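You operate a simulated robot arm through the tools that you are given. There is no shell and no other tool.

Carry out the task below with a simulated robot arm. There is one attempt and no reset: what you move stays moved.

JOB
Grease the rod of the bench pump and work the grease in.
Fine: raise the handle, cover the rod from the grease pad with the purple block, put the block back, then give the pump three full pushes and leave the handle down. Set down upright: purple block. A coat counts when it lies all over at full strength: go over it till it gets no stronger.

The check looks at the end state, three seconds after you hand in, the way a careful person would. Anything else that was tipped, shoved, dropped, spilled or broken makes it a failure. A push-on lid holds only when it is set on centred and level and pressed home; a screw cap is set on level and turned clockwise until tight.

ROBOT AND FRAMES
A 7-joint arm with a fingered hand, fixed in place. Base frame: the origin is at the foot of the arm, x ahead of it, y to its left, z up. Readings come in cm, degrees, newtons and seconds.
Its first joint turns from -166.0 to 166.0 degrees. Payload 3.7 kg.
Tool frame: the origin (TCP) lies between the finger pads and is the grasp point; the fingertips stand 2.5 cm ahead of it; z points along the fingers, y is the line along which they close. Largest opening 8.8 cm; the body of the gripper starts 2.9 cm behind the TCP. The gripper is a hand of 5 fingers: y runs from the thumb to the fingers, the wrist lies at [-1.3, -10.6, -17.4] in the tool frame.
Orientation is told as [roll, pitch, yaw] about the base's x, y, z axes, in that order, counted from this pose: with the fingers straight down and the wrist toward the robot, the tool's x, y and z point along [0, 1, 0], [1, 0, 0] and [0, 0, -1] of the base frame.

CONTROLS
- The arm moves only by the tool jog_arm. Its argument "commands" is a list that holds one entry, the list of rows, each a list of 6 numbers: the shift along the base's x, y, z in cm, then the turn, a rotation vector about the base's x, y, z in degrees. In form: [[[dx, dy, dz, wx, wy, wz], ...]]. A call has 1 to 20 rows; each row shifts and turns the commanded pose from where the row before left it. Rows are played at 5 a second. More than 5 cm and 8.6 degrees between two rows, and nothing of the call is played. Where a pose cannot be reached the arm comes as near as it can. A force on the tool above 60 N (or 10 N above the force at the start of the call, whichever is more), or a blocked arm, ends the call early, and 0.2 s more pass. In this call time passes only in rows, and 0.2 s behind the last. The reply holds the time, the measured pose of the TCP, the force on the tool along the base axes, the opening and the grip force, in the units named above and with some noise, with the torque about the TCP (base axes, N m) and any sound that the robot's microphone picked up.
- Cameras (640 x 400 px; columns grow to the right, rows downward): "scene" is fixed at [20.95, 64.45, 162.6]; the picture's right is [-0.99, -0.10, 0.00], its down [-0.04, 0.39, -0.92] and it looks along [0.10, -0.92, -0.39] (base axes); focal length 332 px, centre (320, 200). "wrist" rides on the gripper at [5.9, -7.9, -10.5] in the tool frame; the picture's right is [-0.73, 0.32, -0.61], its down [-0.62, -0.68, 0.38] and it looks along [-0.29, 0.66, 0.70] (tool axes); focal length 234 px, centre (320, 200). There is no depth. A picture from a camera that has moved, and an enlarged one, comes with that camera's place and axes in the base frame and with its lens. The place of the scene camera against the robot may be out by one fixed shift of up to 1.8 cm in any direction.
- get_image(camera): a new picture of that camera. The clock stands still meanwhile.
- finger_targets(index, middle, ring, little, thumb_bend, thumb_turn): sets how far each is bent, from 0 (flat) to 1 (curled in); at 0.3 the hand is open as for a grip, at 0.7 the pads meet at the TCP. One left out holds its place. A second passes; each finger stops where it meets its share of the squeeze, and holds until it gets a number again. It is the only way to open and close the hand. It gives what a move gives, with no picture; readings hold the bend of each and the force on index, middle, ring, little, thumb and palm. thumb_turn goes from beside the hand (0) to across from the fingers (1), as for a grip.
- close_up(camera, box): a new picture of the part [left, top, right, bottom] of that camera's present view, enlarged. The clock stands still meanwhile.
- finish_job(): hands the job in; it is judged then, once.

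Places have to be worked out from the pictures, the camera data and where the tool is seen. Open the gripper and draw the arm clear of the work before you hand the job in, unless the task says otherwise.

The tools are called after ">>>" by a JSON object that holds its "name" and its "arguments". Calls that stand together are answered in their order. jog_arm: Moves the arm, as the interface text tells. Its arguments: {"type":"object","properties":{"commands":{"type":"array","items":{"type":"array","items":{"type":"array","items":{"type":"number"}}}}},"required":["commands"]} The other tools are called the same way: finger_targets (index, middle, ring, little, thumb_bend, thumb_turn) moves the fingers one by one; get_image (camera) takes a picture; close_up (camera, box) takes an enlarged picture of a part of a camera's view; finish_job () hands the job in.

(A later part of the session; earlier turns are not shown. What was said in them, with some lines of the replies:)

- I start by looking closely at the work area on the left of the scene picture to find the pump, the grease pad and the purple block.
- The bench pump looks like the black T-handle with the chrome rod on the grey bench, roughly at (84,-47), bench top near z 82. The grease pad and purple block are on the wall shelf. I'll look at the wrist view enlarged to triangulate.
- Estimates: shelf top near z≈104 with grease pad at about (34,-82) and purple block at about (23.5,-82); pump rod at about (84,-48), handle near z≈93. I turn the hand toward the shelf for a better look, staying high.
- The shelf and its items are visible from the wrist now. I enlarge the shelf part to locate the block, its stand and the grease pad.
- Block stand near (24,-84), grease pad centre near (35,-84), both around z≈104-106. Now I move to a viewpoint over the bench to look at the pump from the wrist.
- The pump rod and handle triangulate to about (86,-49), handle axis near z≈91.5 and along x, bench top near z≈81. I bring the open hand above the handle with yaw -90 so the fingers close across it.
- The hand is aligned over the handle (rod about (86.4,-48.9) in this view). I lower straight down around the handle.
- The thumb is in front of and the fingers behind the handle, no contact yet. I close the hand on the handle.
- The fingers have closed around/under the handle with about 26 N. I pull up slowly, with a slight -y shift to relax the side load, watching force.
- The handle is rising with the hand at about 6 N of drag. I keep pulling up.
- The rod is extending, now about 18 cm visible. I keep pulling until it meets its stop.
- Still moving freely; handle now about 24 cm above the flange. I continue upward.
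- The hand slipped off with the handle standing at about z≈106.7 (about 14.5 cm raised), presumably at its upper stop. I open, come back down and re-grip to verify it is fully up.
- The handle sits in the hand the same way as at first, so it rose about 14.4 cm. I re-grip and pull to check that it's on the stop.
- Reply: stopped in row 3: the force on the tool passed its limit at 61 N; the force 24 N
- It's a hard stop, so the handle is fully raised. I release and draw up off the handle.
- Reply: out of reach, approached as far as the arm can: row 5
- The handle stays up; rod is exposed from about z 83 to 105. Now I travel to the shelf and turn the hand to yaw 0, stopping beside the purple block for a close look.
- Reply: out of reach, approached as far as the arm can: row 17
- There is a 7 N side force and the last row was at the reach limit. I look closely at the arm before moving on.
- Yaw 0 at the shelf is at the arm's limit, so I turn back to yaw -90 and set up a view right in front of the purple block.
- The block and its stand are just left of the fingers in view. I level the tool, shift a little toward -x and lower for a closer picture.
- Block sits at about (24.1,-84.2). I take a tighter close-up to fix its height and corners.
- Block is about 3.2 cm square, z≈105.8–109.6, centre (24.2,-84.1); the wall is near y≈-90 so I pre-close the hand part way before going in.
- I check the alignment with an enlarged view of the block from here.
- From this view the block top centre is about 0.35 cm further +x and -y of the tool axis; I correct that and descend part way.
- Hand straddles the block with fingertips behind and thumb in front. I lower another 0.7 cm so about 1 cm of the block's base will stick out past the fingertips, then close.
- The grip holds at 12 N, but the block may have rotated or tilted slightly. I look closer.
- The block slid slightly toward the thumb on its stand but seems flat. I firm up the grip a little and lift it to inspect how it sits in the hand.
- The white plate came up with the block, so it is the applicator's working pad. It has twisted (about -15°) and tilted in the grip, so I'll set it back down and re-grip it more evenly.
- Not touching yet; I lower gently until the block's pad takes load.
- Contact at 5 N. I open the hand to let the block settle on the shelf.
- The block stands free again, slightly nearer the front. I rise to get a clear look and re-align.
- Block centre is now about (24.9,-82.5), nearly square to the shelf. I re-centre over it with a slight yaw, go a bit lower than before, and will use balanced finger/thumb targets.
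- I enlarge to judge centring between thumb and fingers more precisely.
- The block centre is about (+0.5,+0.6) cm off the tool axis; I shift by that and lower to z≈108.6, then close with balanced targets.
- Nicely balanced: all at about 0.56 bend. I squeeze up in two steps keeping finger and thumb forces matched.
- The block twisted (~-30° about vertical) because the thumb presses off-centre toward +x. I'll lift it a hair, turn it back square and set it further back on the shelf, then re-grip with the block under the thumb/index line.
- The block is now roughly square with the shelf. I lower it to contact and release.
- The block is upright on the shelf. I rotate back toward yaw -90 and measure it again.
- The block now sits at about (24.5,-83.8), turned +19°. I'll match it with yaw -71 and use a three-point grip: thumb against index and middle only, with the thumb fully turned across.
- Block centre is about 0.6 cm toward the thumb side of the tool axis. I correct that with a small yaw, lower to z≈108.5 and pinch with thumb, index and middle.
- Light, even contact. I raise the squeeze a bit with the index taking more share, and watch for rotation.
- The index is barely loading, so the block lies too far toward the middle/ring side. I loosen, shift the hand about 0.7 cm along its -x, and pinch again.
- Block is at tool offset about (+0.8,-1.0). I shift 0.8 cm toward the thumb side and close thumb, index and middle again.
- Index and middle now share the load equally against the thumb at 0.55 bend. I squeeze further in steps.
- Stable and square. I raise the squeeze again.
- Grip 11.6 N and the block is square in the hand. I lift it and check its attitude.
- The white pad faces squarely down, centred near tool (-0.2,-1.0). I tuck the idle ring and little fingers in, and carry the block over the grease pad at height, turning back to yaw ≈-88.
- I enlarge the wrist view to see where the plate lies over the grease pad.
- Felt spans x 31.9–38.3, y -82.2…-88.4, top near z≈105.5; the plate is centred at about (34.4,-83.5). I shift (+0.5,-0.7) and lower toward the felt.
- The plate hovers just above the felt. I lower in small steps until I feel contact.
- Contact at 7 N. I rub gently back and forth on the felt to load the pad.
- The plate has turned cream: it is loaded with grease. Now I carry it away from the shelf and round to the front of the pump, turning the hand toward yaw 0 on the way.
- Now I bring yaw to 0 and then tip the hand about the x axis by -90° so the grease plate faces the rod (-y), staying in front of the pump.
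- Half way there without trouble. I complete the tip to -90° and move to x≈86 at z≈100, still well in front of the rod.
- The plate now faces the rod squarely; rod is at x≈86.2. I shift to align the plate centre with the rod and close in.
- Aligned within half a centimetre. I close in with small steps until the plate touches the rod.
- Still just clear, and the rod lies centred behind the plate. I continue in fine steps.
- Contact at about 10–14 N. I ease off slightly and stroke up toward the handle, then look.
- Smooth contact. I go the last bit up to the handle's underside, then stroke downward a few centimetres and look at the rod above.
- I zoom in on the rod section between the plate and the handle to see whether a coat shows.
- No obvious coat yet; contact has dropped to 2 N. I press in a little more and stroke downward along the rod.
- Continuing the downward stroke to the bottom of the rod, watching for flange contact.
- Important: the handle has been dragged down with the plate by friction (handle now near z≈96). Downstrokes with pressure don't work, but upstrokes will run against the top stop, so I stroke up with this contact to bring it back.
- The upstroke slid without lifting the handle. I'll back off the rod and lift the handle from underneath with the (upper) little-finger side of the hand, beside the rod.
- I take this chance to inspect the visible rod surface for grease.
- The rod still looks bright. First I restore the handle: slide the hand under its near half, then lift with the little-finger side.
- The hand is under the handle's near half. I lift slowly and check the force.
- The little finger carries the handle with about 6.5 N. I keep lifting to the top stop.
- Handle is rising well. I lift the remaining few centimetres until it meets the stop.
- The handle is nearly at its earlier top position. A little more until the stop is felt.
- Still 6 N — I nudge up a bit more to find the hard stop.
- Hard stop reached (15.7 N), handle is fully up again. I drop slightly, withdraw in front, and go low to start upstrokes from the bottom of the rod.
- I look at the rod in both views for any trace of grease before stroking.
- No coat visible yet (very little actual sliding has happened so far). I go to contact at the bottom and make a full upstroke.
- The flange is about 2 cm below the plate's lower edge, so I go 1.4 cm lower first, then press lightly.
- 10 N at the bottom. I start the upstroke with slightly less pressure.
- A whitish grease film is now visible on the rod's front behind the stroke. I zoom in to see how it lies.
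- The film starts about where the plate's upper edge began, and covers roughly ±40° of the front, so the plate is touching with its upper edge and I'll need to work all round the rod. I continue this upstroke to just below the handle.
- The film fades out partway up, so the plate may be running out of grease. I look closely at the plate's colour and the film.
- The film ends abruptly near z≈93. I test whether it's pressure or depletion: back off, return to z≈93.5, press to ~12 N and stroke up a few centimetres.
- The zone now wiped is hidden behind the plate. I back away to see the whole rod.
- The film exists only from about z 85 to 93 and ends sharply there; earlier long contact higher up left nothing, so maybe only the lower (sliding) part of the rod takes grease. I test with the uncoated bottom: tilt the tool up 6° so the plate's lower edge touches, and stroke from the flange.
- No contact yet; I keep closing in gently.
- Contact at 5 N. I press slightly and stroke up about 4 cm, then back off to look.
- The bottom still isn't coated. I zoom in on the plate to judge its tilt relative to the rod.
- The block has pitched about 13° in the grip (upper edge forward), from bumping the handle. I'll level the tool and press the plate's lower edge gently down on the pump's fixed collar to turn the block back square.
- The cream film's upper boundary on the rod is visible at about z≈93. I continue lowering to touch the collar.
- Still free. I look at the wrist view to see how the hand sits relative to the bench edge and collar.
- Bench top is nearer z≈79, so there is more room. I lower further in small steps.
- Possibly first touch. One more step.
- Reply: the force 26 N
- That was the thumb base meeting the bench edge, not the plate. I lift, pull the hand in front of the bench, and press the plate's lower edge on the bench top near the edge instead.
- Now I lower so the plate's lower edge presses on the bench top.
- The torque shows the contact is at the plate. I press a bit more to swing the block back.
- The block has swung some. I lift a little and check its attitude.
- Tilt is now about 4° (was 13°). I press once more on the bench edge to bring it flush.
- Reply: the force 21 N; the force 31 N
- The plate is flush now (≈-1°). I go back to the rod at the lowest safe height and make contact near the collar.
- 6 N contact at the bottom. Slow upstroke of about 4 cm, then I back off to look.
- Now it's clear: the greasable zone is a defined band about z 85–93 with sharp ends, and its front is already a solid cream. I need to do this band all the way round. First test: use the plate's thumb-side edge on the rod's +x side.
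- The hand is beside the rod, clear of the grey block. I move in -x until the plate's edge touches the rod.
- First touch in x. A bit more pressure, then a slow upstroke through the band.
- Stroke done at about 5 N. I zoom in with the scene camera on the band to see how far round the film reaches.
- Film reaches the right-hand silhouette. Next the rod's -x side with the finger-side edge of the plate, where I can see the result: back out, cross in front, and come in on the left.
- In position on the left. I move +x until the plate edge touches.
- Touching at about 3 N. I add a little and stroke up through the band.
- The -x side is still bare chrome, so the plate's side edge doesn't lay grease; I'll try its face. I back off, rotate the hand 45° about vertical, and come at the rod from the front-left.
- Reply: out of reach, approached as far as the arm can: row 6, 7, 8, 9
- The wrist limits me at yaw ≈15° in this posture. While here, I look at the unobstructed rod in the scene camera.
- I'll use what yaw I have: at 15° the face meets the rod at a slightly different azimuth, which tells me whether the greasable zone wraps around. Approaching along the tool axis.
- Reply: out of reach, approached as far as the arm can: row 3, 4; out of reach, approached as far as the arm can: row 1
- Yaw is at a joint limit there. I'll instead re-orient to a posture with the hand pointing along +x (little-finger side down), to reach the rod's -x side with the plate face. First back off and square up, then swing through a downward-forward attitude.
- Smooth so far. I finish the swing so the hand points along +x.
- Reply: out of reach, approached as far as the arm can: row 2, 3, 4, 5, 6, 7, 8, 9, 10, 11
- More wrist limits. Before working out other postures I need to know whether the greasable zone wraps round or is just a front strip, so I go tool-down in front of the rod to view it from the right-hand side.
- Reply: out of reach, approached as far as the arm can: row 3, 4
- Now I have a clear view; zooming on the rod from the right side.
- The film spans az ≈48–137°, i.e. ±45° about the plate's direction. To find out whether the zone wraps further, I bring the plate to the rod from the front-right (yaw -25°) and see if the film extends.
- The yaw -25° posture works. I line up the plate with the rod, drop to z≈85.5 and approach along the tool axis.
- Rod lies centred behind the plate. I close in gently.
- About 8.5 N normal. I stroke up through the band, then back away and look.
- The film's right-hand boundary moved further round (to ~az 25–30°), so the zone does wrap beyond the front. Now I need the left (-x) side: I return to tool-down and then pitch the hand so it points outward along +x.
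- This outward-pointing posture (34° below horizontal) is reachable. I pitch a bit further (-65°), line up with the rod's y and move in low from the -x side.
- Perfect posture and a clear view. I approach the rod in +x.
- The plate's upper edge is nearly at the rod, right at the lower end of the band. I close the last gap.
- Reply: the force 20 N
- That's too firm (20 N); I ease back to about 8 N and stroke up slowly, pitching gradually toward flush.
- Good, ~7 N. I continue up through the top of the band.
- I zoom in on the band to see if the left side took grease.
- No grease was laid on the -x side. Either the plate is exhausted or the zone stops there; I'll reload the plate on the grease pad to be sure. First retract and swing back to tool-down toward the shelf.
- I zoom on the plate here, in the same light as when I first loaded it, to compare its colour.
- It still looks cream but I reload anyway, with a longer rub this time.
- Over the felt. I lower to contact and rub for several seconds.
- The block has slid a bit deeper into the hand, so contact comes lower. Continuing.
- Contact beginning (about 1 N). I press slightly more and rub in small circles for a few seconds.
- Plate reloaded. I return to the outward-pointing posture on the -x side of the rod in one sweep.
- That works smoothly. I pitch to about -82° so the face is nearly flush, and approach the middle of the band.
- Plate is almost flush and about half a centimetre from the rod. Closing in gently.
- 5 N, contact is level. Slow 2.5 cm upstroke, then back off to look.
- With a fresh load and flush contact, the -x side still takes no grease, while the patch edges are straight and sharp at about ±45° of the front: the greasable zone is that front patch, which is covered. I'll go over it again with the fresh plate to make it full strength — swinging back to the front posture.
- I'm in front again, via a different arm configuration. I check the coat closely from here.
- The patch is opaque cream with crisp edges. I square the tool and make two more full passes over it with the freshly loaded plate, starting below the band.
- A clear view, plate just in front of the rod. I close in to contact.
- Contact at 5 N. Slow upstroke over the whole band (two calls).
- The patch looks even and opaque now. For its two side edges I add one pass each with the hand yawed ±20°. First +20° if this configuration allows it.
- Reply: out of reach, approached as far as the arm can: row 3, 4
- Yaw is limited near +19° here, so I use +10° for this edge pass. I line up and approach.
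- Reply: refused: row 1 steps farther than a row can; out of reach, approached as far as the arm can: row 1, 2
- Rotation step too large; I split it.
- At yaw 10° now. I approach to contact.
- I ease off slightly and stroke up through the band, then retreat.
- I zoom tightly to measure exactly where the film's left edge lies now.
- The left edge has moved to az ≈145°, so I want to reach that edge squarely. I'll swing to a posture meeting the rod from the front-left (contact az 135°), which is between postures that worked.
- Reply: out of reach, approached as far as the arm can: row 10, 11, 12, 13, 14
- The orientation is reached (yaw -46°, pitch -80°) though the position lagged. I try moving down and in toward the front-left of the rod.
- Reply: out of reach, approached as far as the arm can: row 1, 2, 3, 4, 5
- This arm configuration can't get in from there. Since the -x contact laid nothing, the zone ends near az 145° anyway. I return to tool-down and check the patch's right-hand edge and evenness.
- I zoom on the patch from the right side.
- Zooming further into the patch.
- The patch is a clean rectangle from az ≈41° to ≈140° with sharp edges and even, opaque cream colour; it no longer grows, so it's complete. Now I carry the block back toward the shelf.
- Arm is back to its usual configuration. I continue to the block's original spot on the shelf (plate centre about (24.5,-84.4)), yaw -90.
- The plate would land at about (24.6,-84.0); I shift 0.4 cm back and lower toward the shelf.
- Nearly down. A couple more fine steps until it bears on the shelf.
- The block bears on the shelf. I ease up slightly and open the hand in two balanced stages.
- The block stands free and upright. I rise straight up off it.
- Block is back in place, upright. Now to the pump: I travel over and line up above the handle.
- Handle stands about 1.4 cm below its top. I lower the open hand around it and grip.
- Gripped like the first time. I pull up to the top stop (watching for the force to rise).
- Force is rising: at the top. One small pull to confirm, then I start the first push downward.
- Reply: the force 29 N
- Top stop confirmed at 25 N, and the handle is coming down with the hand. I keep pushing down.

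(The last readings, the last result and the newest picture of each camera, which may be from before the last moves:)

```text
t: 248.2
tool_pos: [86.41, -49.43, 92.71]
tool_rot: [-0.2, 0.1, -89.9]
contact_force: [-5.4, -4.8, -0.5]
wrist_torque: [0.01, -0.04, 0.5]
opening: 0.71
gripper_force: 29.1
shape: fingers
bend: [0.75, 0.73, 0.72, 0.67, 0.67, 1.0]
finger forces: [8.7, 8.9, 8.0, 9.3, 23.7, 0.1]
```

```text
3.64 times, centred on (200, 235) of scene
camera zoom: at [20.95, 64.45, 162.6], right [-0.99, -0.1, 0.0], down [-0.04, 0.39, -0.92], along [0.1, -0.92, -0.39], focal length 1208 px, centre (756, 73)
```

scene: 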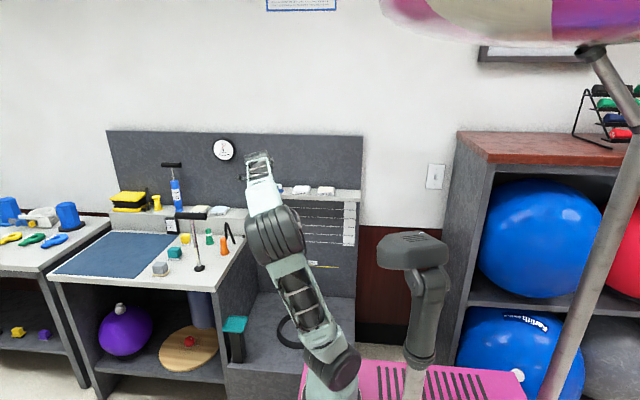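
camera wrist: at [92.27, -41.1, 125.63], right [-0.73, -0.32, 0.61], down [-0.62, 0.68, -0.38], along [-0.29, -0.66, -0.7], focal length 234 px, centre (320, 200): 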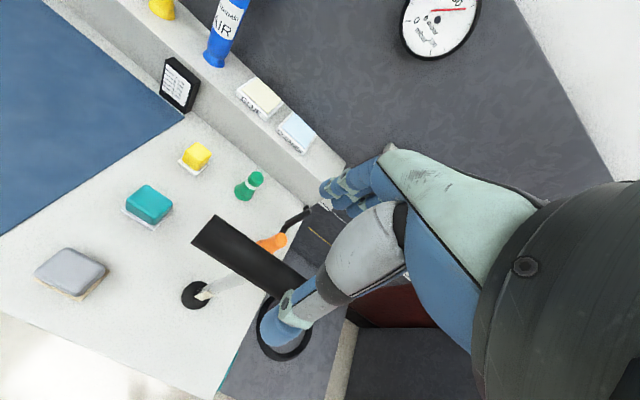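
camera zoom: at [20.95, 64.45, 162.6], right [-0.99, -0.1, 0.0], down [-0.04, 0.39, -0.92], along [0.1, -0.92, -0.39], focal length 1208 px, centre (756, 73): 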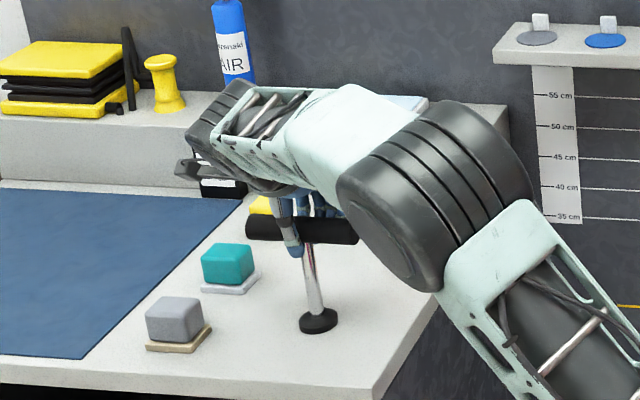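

The handle is at about its starting height. I push on until the bottom stop is felt.

>>> {"name": "jog_arm", "arguments": {"commands": [[[0, 0, -0.4, 0, 0, 0], [0, 0, -0.4, 0, 0, 0]]]}}

>>> {"name": "jog_arm", "arguments": {"commands": [[[0, 0, -0.4, 0, 0, 0], [0, 0, -0.4, 0, 0, 0]]]}}

>>> {"name": "close_up", "arguments": {"camera": "scene", "box": [140, 180, 260, 290]}}

```text
t: 248.8
tool_pos: [86.27, -49.56, 92.1]
tool_rot: [-0.1, 0.0, -90.0]
contact_force: [-7.1, -4.3, 0.6]
wrist_torque: [-0.01, 0.02, 0.53]
opening: 0.72
gripper_force: 28.8
shape: fingers
bend: [0.75, 0.73, 0.72, 0.67, 0.67, 1.0]
finger forces: [8.6, 9.3, 7.6, 9.1, 23.6, 0.0]
```

```text
t: 249.4
tool_pos: [86.3, -49.55, 91.52]
tool_rot: [0.1, -0.1, -90.0]
contact_force: [-2.8, -7.4, 23.7]
wrist_torque: [-0.15, 0.0, 0.48]
opening: 0.49
gripper_force: 27.8
shape: fingers
bend: [0.76, 0.74, 0.72, 0.71, 0.68, 1.0]
finger forces: [8.2, 13.0, 4.4, 6.6, 22.9, 0.1]
```

```text
3.64 times, centred on (200, 235) of scene
camera zoom: at [20.95, 64.45, 162.6], right [-0.99, -0.1, 0.0], down [-0.04, 0.39, -0.92], along [0.1, -0.92, -0.39], focal length 1208 px, centre (756, 73)
```

zoom: 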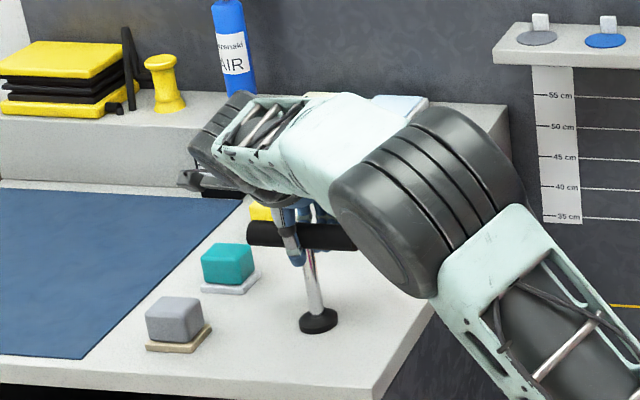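

Bottom stop reached (24 N): push 1 done. Now I raise the handle to the top stop again.

>>> {"name": "jog_arm", "arguments": {"commands": [[[0, 0, 0.5, 0, 0, 0], [0, 0, 1, 0, 0, 0], [0, 0, 1, 0, 0, 0], [0, 0, 1, 0, 0, 0], [0, 0, 1, 0, 0, 0], [0, 0, 1, 0, 0, 0], [0, 0, 1, 0, 0, 0], [0, 0, 1, 0, 0, 0], [0, 0, 1, 0, 0, 0], [0, 0, 1, 0, 0, 0], [0, 0, 1, 0, 0, 0], [0, 0, 1, 0, 0, 0], [0, 0, 1, 0, 0, 0], [0, 0, 1, 0, 0, 0], [0, 0, 1, 0, 0, 0], [0, 0, 0.6, 0, 0, 0]]]}}

>>> {"name": "jog_arm", "arguments": {"commands": [[[0, 0, 0.25, 0, 0, 0]]]}}

>>> {"name": "close_up", "arguments": {"camera": "scene", "box": [140, 150, 260, 290]}}

```text
t: 252.8
tool_pos: [86.33, -49.44, 106.26]
tool_rot: [-0.1, 0.1, -90.0]
contact_force: [-2.3, -4.5, -5.9]
wrist_torque: [-0.19, -0.21, 0.45]
opening: 0.51
gripper_force: 28.4
shape: fingers
bend: [0.75, 0.74, 0.72, 0.67, 0.67, 1.0]
finger forces: [8.2, 10.2, 6.9, 8.2, 23.3, 0.0]
```

```text
t: 253.2
tool_pos: [86.26, -49.49, 106.56]
tool_rot: [-0.1, 0.2, -90.0]
contact_force: [-3.1, -4.1, -5.0]
wrist_torque: [-0.2, -0.2, 0.44]
opening: 0.47
gripper_force: 28.7
shape: fingers
bend: [0.75, 0.74, 0.72, 0.67, 0.67, 1.0]
finger forces: [8.1, 10.3, 6.8, 8.4, 23.3, 0.0]
```

```text
2.86 times, centred on (200, 220) of scene
camera zoom: at [20.95, 64.45, 162.6], right [-0.99, -0.1, 0.0], down [-0.04, 0.39, -0.92], along [0.1, -0.92, -0.39], focal length 949 px, centre (663, 143)
```

zoom: 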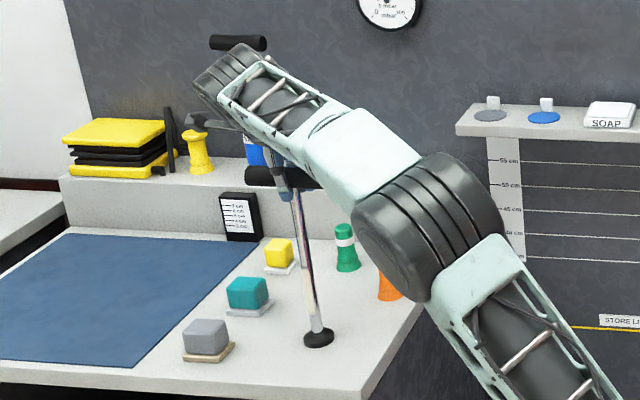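

Close to the top; I go the last bit to feel the stop.

>>> {"name": "jog_arm", "arguments": {"commands": [[[0, 0, 0.25, 0, 0, 0]]]}}

>>> {"name": "jog_arm", "arguments": {"commands": [[[0, 0, 0.25, 0, 0, 0]]]}}

>>> {"name": "jog_arm", "arguments": {"commands": [[[0, 0, 0.2, 0, 0, 0]]]}}

```text
t: 253.6
tool_pos: [86.32, -49.53, 106.7]
tool_rot: [-0.2, 0.2, -90.0]
contact_force: [-6.0, -2.9, -15.7]
wrist_torque: [-0.18, -0.2, 0.46]
opening: 0.51
gripper_force: 29.0
shape: fingers
bend: [0.75, 0.74, 0.72, 0.67, 0.67, 1.0]
finger forces: [7.1, 9.5, 7.9, 9.3, 23.8, 0.0]
```

```text
t: 254.0
tool_pos: [86.32, -49.53, 106.8]
tool_rot: [-0.3, 0.2, -90.1]
contact_force: [-11.7, -2.8, -31.0]
wrist_torque: [-0.25, -0.29, 0.47]
opening: 0.53
gripper_force: 30.0
shape: fingers
bend: [0.75, 0.73, 0.72, 0.67, 0.66, 1.0]
finger forces: [7.9, 9.0, 9.5, 10.5, 23.7, 0.1]
```

```text
t: 254.4
tool_pos: [86.4, -49.57, 106.88]
tool_rot: [-0.4, 0.3, -90.1]
contact_force: [-14.1, -1.0, -44.5]
wrist_torque: [-0.27, -0.36, 0.46]
opening: 0.59
gripper_force: 32.2
shape: fingers
bend: [0.75, 0.73, 0.71, 0.67, 0.65, 1.0]
finger forces: [9.7, 8.4, 11.1, 11.2, 24.2, 0.1]
```

Top stop firm. Push 2: all the way down.

>>> {"name": "jog_arm", "arguments": {"commands": [[[0, 0, -0.8, 0, 0, 0], [0, 0, -1, 0, 0, 0], [0, 0, -1, 0, 0, 0], [0, 0, -1, 0, 0, 0], [0, 0, -1, 0, 0, 0], [0, 0, -1, 0, 0, 0], [0, 0, -1, 0, 0, 0], [0, 0, -1, 0, 0, 0], [0, 0, -1, 0, 0, 0], [0, 0, -1, 0, 0, 0], [0, 0, -1, 0, 0, 0], [0, 0, -1, 0, 0, 0], [0, 0, -1, 0, 0, 0], [0, 0, -1, 0, 0, 0], [0, 0, -0.8, 0, 0, 0], [0, 0, -0.5, 0, 0, 0]]]}}

>>> {"name": "jog_arm", "arguments": {"commands": [[[0, 0, -0.3, 0, 0, 0], [0, 0, -0.3, 0, 0, 0]]]}}

>>> {"name": "close_up", "arguments": {"camera": "scene", "box": [140, 180, 260, 290]}}

```text
t: 257.8
tool_pos: [86.43, -49.52, 92.11]
tool_rot: [-0.1, 0.1, -90.0]
contact_force: [-1.7, -5.7, 0.8]
wrist_torque: [-0.16, -0.25, 0.5]
opening: 0.47
gripper_force: 28.3
shape: fingers
bend: [0.75, 0.74, 0.72, 0.67, 0.67, 1.0]
finger forces: [8.3, 10.9, 6.6, 8.9, 22.8, 0.0]
```

```text
t: 258.4
tool_pos: [86.45, -49.57, 91.55]
tool_rot: [-0.1, 0.1, -90.1]
contact_force: [-1.9, -8.1, 1.5]
wrist_torque: [-0.22, -0.23, 0.49]
opening: 0.45
gripper_force: 29.5
shape: fingers
bend: [0.75, 0.74, 0.72, 0.67, 0.67, 1.0]
finger forces: [9.3, 11.4, 6.6, 9.2, 22.1, 0.1]
```

```text
3.64 times, centred on (200, 235) of scene
camera zoom: at [20.95, 64.45, 162.6], right [-0.99, -0.1, 0.0], down [-0.04, 0.39, -0.92], along [0.1, -0.92, -0.39], focal length 1208 px, centre (756, 73)
```

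zoom: 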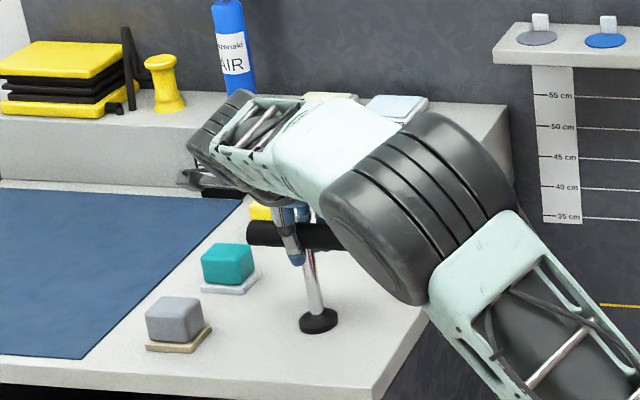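

Not yet at the stop; a bit further down.

>>> {"name": "jog_arm", "arguments": {"commands": [[[0, 0, -0.3, 0, 0, 0], [0, 0, -0.3, 0, 0, 0]]]}}

>>> {"name": "jog_arm", "arguments": {"commands": [[[0, 0, -0.2, 0, 0, 0]]]}}

```text
t: 259.0
tool_pos: [86.34, -49.38, 91.22]
tool_rot: [0.0, 0.0, -89.9]
contact_force: [2.5, -9.1, 22.3]
wrist_torque: [-0.17, -0.14, 0.4]
opening: 0.36
gripper_force: 27.1
shape: fingers
bend: [0.76, 0.74, 0.73, 0.71, 0.69, 1.0]
finger forces: [11.0, 13.4, 3.1, 6.1, 20.8, 0.1]
```

```text
t: 259.4
tool_pos: [86.38, -49.53, 90.84]
tool_rot: [0.1, 0.0, -89.9]
contact_force: [5.9, -8.5, 24.0]
wrist_torque: [-0.17, -0.2, 0.34]
opening: 0.32
gripper_force: 26.9
shape: fingers
bend: [0.76, 0.74, 0.74, 0.71, 0.7, 1.0]
finger forces: [13.5, 13.6, 1.8, 5.4, 20.0, 0.1]
```

Bottom stop reached: push 2 done. Raise again for the third.

>>> {"name": "jog_arm", "arguments": {"commands": [[[0, 0, 0.6, 0, 0, 0], [0, 0, 1, 0, 0, 0], [0, 0, 1, 0, 0, 0], [0, 0, 1, 0, 0, 0], [0, 0, 1, 0, 0, 0], [0, 0, 1, 0, 0, 0], [0, 0, 1, 0, 0, 0], [0, 0, 1, 0, 0, 0], [0, 0, 1, 0, 0, 0], [0, 0, 1, 0, 0, 0], [0, 0, 1, 0, 0, 0], [0, 0, 1, 0, 0, 0], [0, 0, 1, 0, 0, 0], [0, 0, 1, 0, 0, 0], [0, 0, 1, 0, 0, 0], [0, 0, 0.6, 0, 0, 0]]]}}

>>> {"name": "jog_arm", "arguments": {"commands": [[[0, 0, 0.3, 0, 0, 0]]]}}

>>> {"name": "jog_arm", "arguments": {"commands": [[[0, 0, 0.25, 0, 0, 0]]]}}

>>> {"name": "close_up", "arguments": {"camera": "scene", "box": [140, 150, 260, 290]}}

```text
t: 262.8
tool_pos: [86.36, -49.4, 106.0]
tool_rot: [-0.1, 0.2, -90.0]
contact_force: [2.5, 2.0, -4.8]
wrist_torque: [-0.28, -0.33, 0.34]
opening: 0.31
gripper_force: 27.4
shape: fingers
bend: [0.76, 0.74, 0.73, 0.71, 0.68, 1.0]
finger forces: [9.6, 10.2, 3.8, 7.0, 24.6, 0.0]
```

```text
t: 263.2
tool_pos: [86.33, -49.43, 106.19]
tool_rot: [-0.3, 0.2, -89.9]
contact_force: [0.0, 4.2, -12.7]
wrist_torque: [-0.28, -0.33, 0.34]
opening: 0.34
gripper_force: 27.7
shape: fingers
bend: [0.76, 0.74, 0.73, 0.71, 0.68, 1.0]
finger forces: [8.2, 9.3, 4.7, 7.7, 25.5, 0.0]
```

```text
t: 263.6
tool_pos: [86.44, -49.5, 106.19]
tool_rot: [-0.2, 0.4, -89.9]
contact_force: [-3.9, 5.4, -27.1]
wrist_torque: [-0.39, -0.44, 0.36]
opening: 0.39
gripper_force: 28.8
shape: fingers
bend: [0.76, 0.73, 0.73, 0.71, 0.67, 1.0]
finger forces: [6.6, 8.8, 6.3, 9.1, 26.3, 0.0]
```

```text
2.86 times, centred on (200, 220) of scene
camera zoom: at [20.95, 64.45, 162.6], right [-0.99, -0.1, 0.0], down [-0.04, 0.39, -0.92], along [0.1, -0.92, -0.39], focal length 949 px, centre (663, 143)
```

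zoom: 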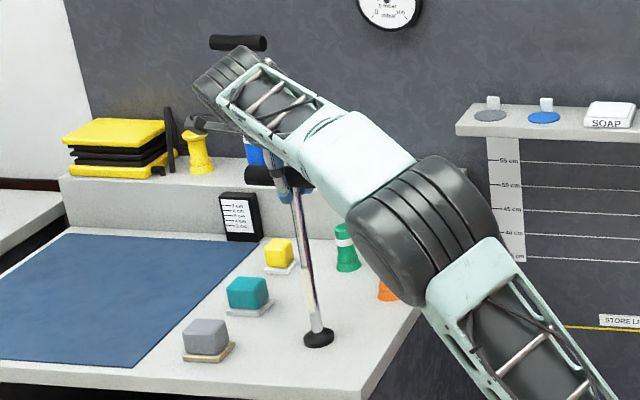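

Top stop again. Before the last push I check the grease patch on the rod.

>>> {"name": "close_up", "arguments": {"camera": "scene", "box": [185, 225, 225, 275]}}

>>> {"name": "close_up", "arguments": {"camera": "wrist", "box": [170, 180, 330, 320]}}

```text
8.00 times, centred on (205, 250) of scene
camera zoom: at [20.95, 64.45, 162.6], right [-0.99, -0.1, 0.0], down [-0.04, 0.39, -0.92], along [0.1, -0.92, -0.39], focal length 2658 px, centre (1240, -200)
```

zoom: 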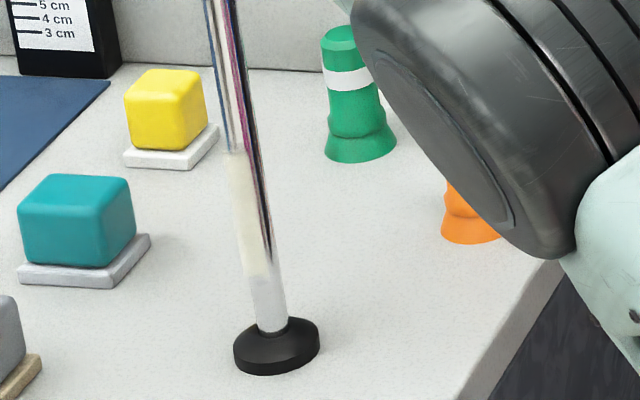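

```text
2.86 times, centred on (250, 250) of wrist
camera zoom: at [92.42, -41.74, 116.83], right [-0.72, -0.33, 0.61], down [-0.63, 0.68, -0.38], along [-0.29, -0.65, -0.7], focal length 669 px, centre (520, 57)
```

zoom: 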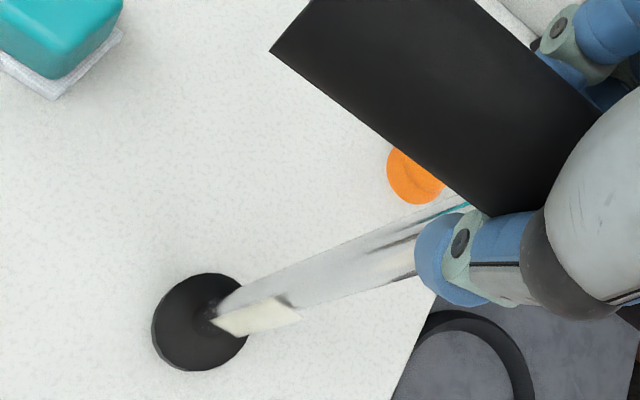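

The grease patch is intact. Push 3, all the way down to the stop.

>>> {"name": "jog_arm", "arguments": {"commands": [[[0, 0, -0.8, 0, 0, 0], [0, 0, -1, 0, 0, 0], [0, 0, -1, 0, 0, 0], [0, 0, -1, 0, 0, 0], [0, 0, -1, 0, 0, 0], [0, 0, -1, 0, 0, 0], [0, 0, -1, 0, 0, 0], [0, 0, -1, 0, 0, 0], [0, 0, -1, 0, 0, 0], [0, 0, -1, 0, 0, 0], [0, 0, -1, 0, 0, 0], [0, 0, -1, 0, 0, 0], [0, 0, -1, 0, 0, 0], [0, 0, -1, 0, 0, 0], [0, 0, -0.8, 0, 0, 0], [0, 0, -0.5, 0, 0, 0]]]}}

>>> {"name": "jog_arm", "arguments": {"commands": [[[0, 0, -0.3, 0, 0, 0], [0, 0, -0.3, 0, 0, 0]]]}}

>>> {"name": "jog_arm", "arguments": {"commands": [[[0, 0, -0.2, 0, 0, 0], [0, 0, -0.2, 0, 0, 0]]]}}

>>> {"name": "close_up", "arguments": {"camera": "scene", "box": [140, 180, 260, 290]}}

```text
t: 267.0
tool_pos: [86.27, -49.44, 91.36]
tool_rot: [-0.1, 0.2, -89.9]
contact_force: [4.9, -5.5, 0.6]
wrist_torque: [-0.26, -0.3, 0.37]
opening: 0.32
gripper_force: 27.9
shape: fingers
bend: [0.76, 0.74, 0.73, 0.71, 0.68, 1.0]
finger forces: [11.1, 11.8, 3.9, 8.2, 21.4, 0.1]
```

```text
t: 267.6
tool_pos: [86.29, -49.53, 90.88]
tool_rot: [0.1, 0.1, -90.0]
contact_force: [5.3, -4.1, 13.2]
wrist_torque: [-0.19, -0.23, 0.32]
opening: 0.3
gripper_force: 27.4
shape: fingers
bend: [0.76, 0.74, 0.74, 0.71, 0.68, 1.0]
finger forces: [12.2, 12.8, 2.3, 6.1, 21.7, 0.0]
```

```text
t: 268.2
tool_pos: [86.37, -49.51, 90.56]
tool_rot: [0.1, 0.0, -89.9]
contact_force: [11.6, -5.9, 26.5]
wrist_torque: [-0.13, -0.17, 0.2]
opening: 0.26
gripper_force: 26.4
shape: fingers
bend: [0.76, 0.74, 0.74, 0.72, 0.71, 1.0]
finger forces: [14.9, 13.0, 0.0, 4.3, 19.9, 0.0]
```

```text
3.64 times, centred on (200, 235) of scene
camera zoom: at [20.95, 64.45, 162.6], right [-0.99, -0.1, 0.0], down [-0.04, 0.39, -0.92], along [0.1, -0.92, -0.39], focal length 1208 px, centre (756, 73)
```

zoom: 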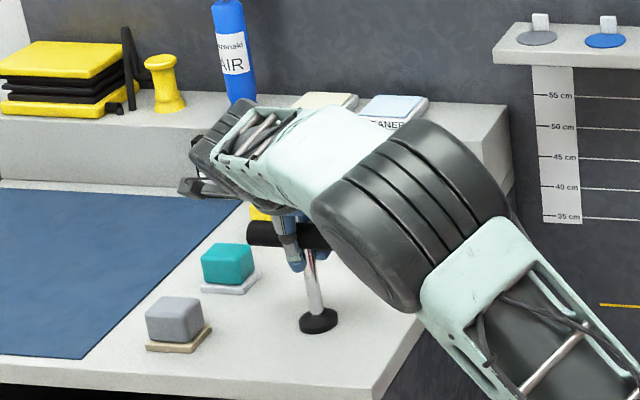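

Bottom stop again (26 N): three full pushes done. I open the hand and rise straight up, leaving the handle down.

>>> {"name": "finger_targets", "arguments": {"index": 0.25, "middle": 0.25, "ring": 0.25, "little": 0.25, "thumb_bend": 0.25}}

>>> {"name": "jog_arm", "arguments": {"commands": [[[0, 0.4, 1, 0, 0, 0], [0, 0, 2, 0, 0, 0], [0, 0, 4, 0, 0, 0], [0, 0, 4, 0, 0, 0], [0, 0, 4, 0, 0, 0]]]}}

>>> {"name": "close_up", "arguments": {"camera": "scene", "box": [140, 170, 260, 290]}}

>>> {"name": "get_image", "arguments": {"camera": "wrist"}}

```text
t: 269.2
tool_pos: [86.38, -49.5, 90.57]
tool_rot: [-0.1, 0.1, -90.0]
contact_force: [-0.8, 0.3, 0.1]
wrist_torque: [-0.01, -0.01, 0.01]
opening: 9.4
gripper_force: 0.1
shape: fingers
bend: [0.25, 0.25, 0.25, 0.25, 0.25, 0.97]
finger forces: [0.0, 0.0, 0.1, 0.0, 0.0, 0.1]
```

```text
t: 270.4
tool_pos: [86.5, -49.11, 105.36]
tool_rot: [-0.1, 0.1, -90.0]
contact_force: [0.0, -0.2, -0.3]
wrist_torque: [-0.01, 0.01, 0.04]
opening: 9.41
gripper_force: 0.1
shape: fingers
bend: [0.25, 0.25, 0.25, 0.25, 0.25, 0.97]
finger forces: [0.0, 0.0, 0.0, 0.0, 0.0, 0.0]
```

```text
3.33 times, centred on (200, 230) of scene
camera zoom: at [20.95, 64.45, 162.6], right [-0.99, -0.1, 0.0], down [-0.04, 0.39, -0.92], along [0.1, -0.92, -0.39], focal length 1108 px, centre (720, 100)
```

zoom: 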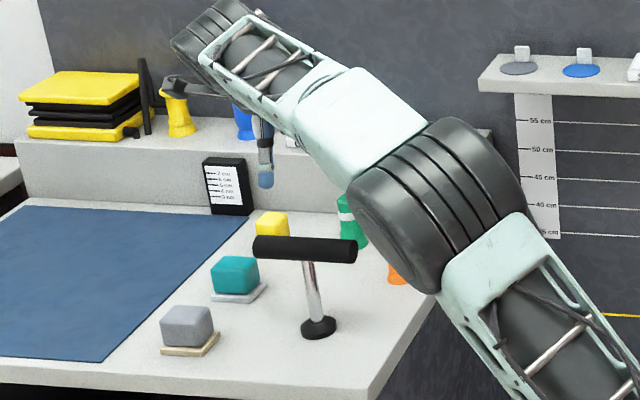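

```text
taken
camera wrist: at [92.37, -41.3, 116.01], right [-0.72, -0.32, 0.61], down [-0.63, 0.68, -0.38], along [-0.29, -0.66, -0.7], focal length 234 px, centre (320, 200)
```

wrist: 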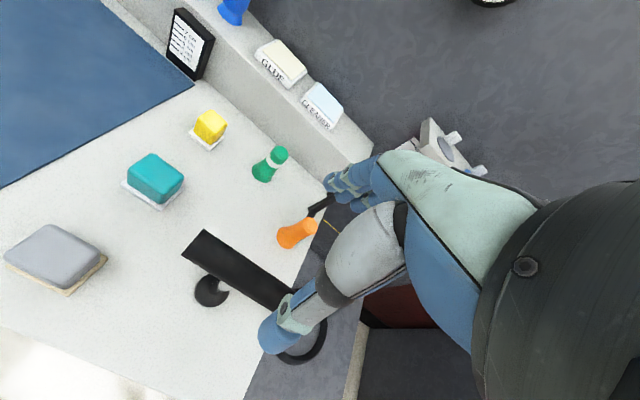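

The handle sits at exactly its lowest position. I withdraw the arm clear of the work and inspect everything.

>>> {"name": "jog_arm", "arguments": {"commands": [[[0, 0, 4, 0, 0, 0], [-2, 2, 3, 0, 0, 0], [-3.9, 1.2, 2, 0, 0, 3], [-3.9, 1.2, 2, 0, 0, 3], [-3.9, 1.2, 2, 0, 0, 3], [-3.9, 1.2, 2, 0, 0, 3], [-3.9, 1.2, 2, 0, 0, 3], [-3.9, 1.2, 2, 0, 0, 3], [-3.9, 1.2, 2, 0, 0, 3], [-3.9, 1.2, 1, 0, 0, 3], [-3.9, 1.2, 1, 0, 0, 3], [-3.9, 1.2, 1, 0, 0, 3], [-3.9, 1.2, 1, 0, 0, 3]]]}}

>>> {"name": "get_image", "arguments": {"camera": "scene"}}

>>> {"name": "close_up", "arguments": {"camera": "scene", "box": [40, 140, 260, 290]}}

>>> {"name": "close_up", "arguments": {"camera": "scene", "box": [240, 170, 370, 260]}}

```text
t: 273.2
tool_pos: [41.47, -33.77, 130.35]
tool_rot: [0.0, 0.1, -56.9]
contact_force: [1.2, -0.4, -0.9]
wrist_torque: [-0.01, -0.02, 0.01]
opening: 9.42
gripper_force: 0.0
shape: fingers
bend: [0.25, 0.25, 0.25, 0.25, 0.25, 0.97]
finger forces: [0.0, 0.0, 0.0, 0.0, 0.1, 0.1]
```

```text
taken
```

scene: 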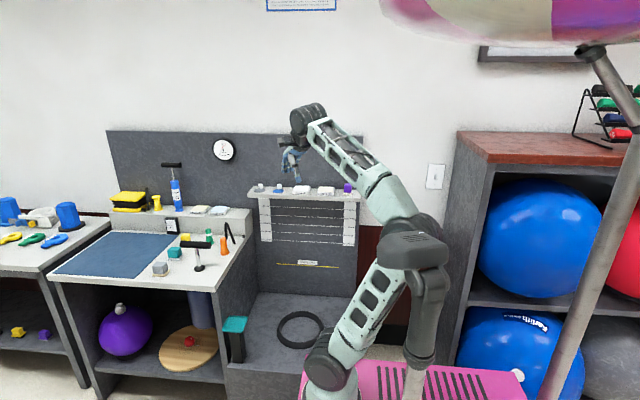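

```text
2.67 times, centred on (150, 215) of scene
camera zoom: at [20.95, 64.45, 162.6], right [-0.99, -0.1, 0.0], down [-0.04, 0.39, -0.92], along [0.1, -0.92, -0.39], focal length 886 px, centre (773, 160)
```

zoom: 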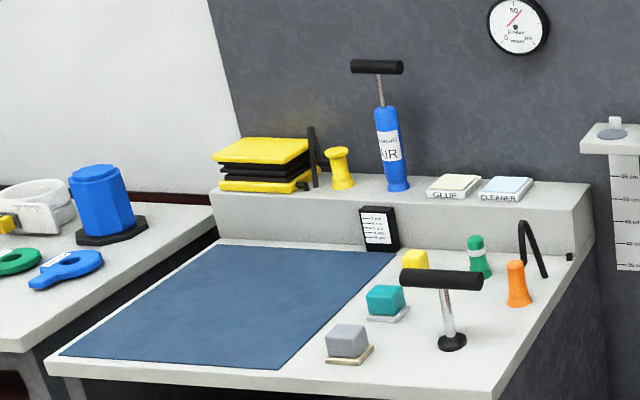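

```text
4.44 times, centred on (305, 215) of scene
camera zoom: at [20.95, 64.45, 162.6], right [-0.99, -0.1, 0.0], down [-0.04, 0.39, -0.92], along [0.1, -0.92, -0.39], focal length 1477 px, centre (387, 133)
```

zoom: 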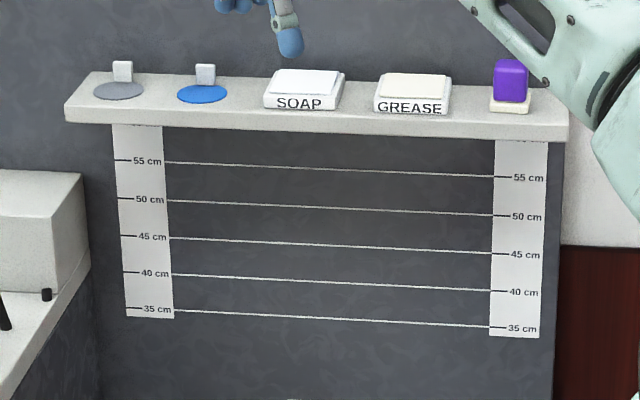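

All objects match the starting picture. I check the bench edge, collar and the block close-up for smears before handing in.

>>> {"name": "close_up", "arguments": {"camera": "scene", "box": [150, 230, 250, 300]}}

>>> {"name": "close_up", "arguments": {"camera": "scene", "box": [310, 175, 370, 205]}}

>>> {"name": "get_image", "arguments": {"camera": "wrist"}}

```text
5.71 times, centred on (200, 265) of scene
camera zoom: at [20.95, 64.45, 162.6], right [-0.99, -0.1, 0.0], down [-0.04, 0.39, -0.92], along [0.1, -0.92, -0.39], focal length 1899 px, centre (1006, -171)
```

zoom: 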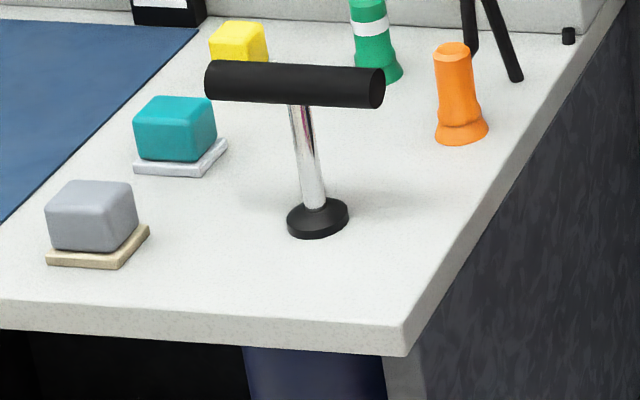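

```text
10.67 times, centred on (340, 190) of scene
camera zoom: at [20.95, 64.45, 162.6], right [-0.99, -0.1, 0.0], down [-0.04, 0.39, -0.92], along [0.1, -0.92, -0.39], focal length 3544 px, centre (107, 307)
```

zoom: 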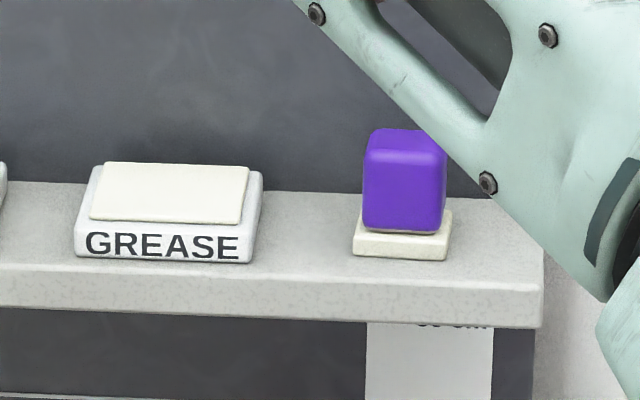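

```text
taken
camera wrist: at [42.16, -24.08, 140.97], right [-0.43, -0.67, 0.61], down [-0.9, 0.23, -0.38], along [0.11, -0.71, -0.7], focal length 234 px, centre (320, 200)
```

wrist: 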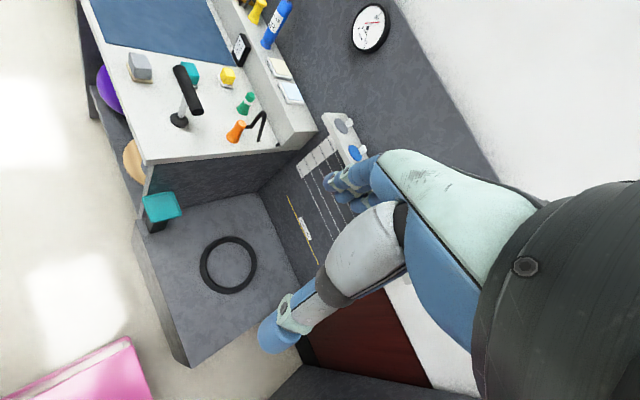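

Nothing is smeared, and everything stands where it started. The block is upright on the shelf, the handle is down, the hand is open and the arm is clear, so I hand the job in.

>>> {"name": "finish_job", "arguments": {}}

```text
The job is handed in.
```

The job is handed in. The rod is greased, the purple block is back on the shelf, and the pump has had its three pushes. I have no verdict from the check yet.

- **Grease:** The rod only took grease on a patch facing the front of the bench. That patch is about 7 cm long and 100° wide. I coated it with two loads from the grease pad until it looked an even, opaque cream and stopped growing. Pressing the loaded block against the left side of the rod left no grease. I tried the far right side only with the block's edge and could not reach the back, so I took the patch to be the whole area to cover. That is the main uncertainty in the result.
- **Pump:** After the block was back on the shelf, I gave three full pushes, feeling the top and bottom stops on each one. The handle is left fully down. While greasing, the handle slid partway down once and I raised it again.
- **Block:** It stands upright on the shelf, within about half a centimetre of where it started.
- **Everything else:** Nothing looks tipped, shoved or smeared compared with the starting pictures. I did press the block's grease plate and a finger on the front edge of the bench (up to about 30 N) to straighten the block in the hand. It left no visible mark.
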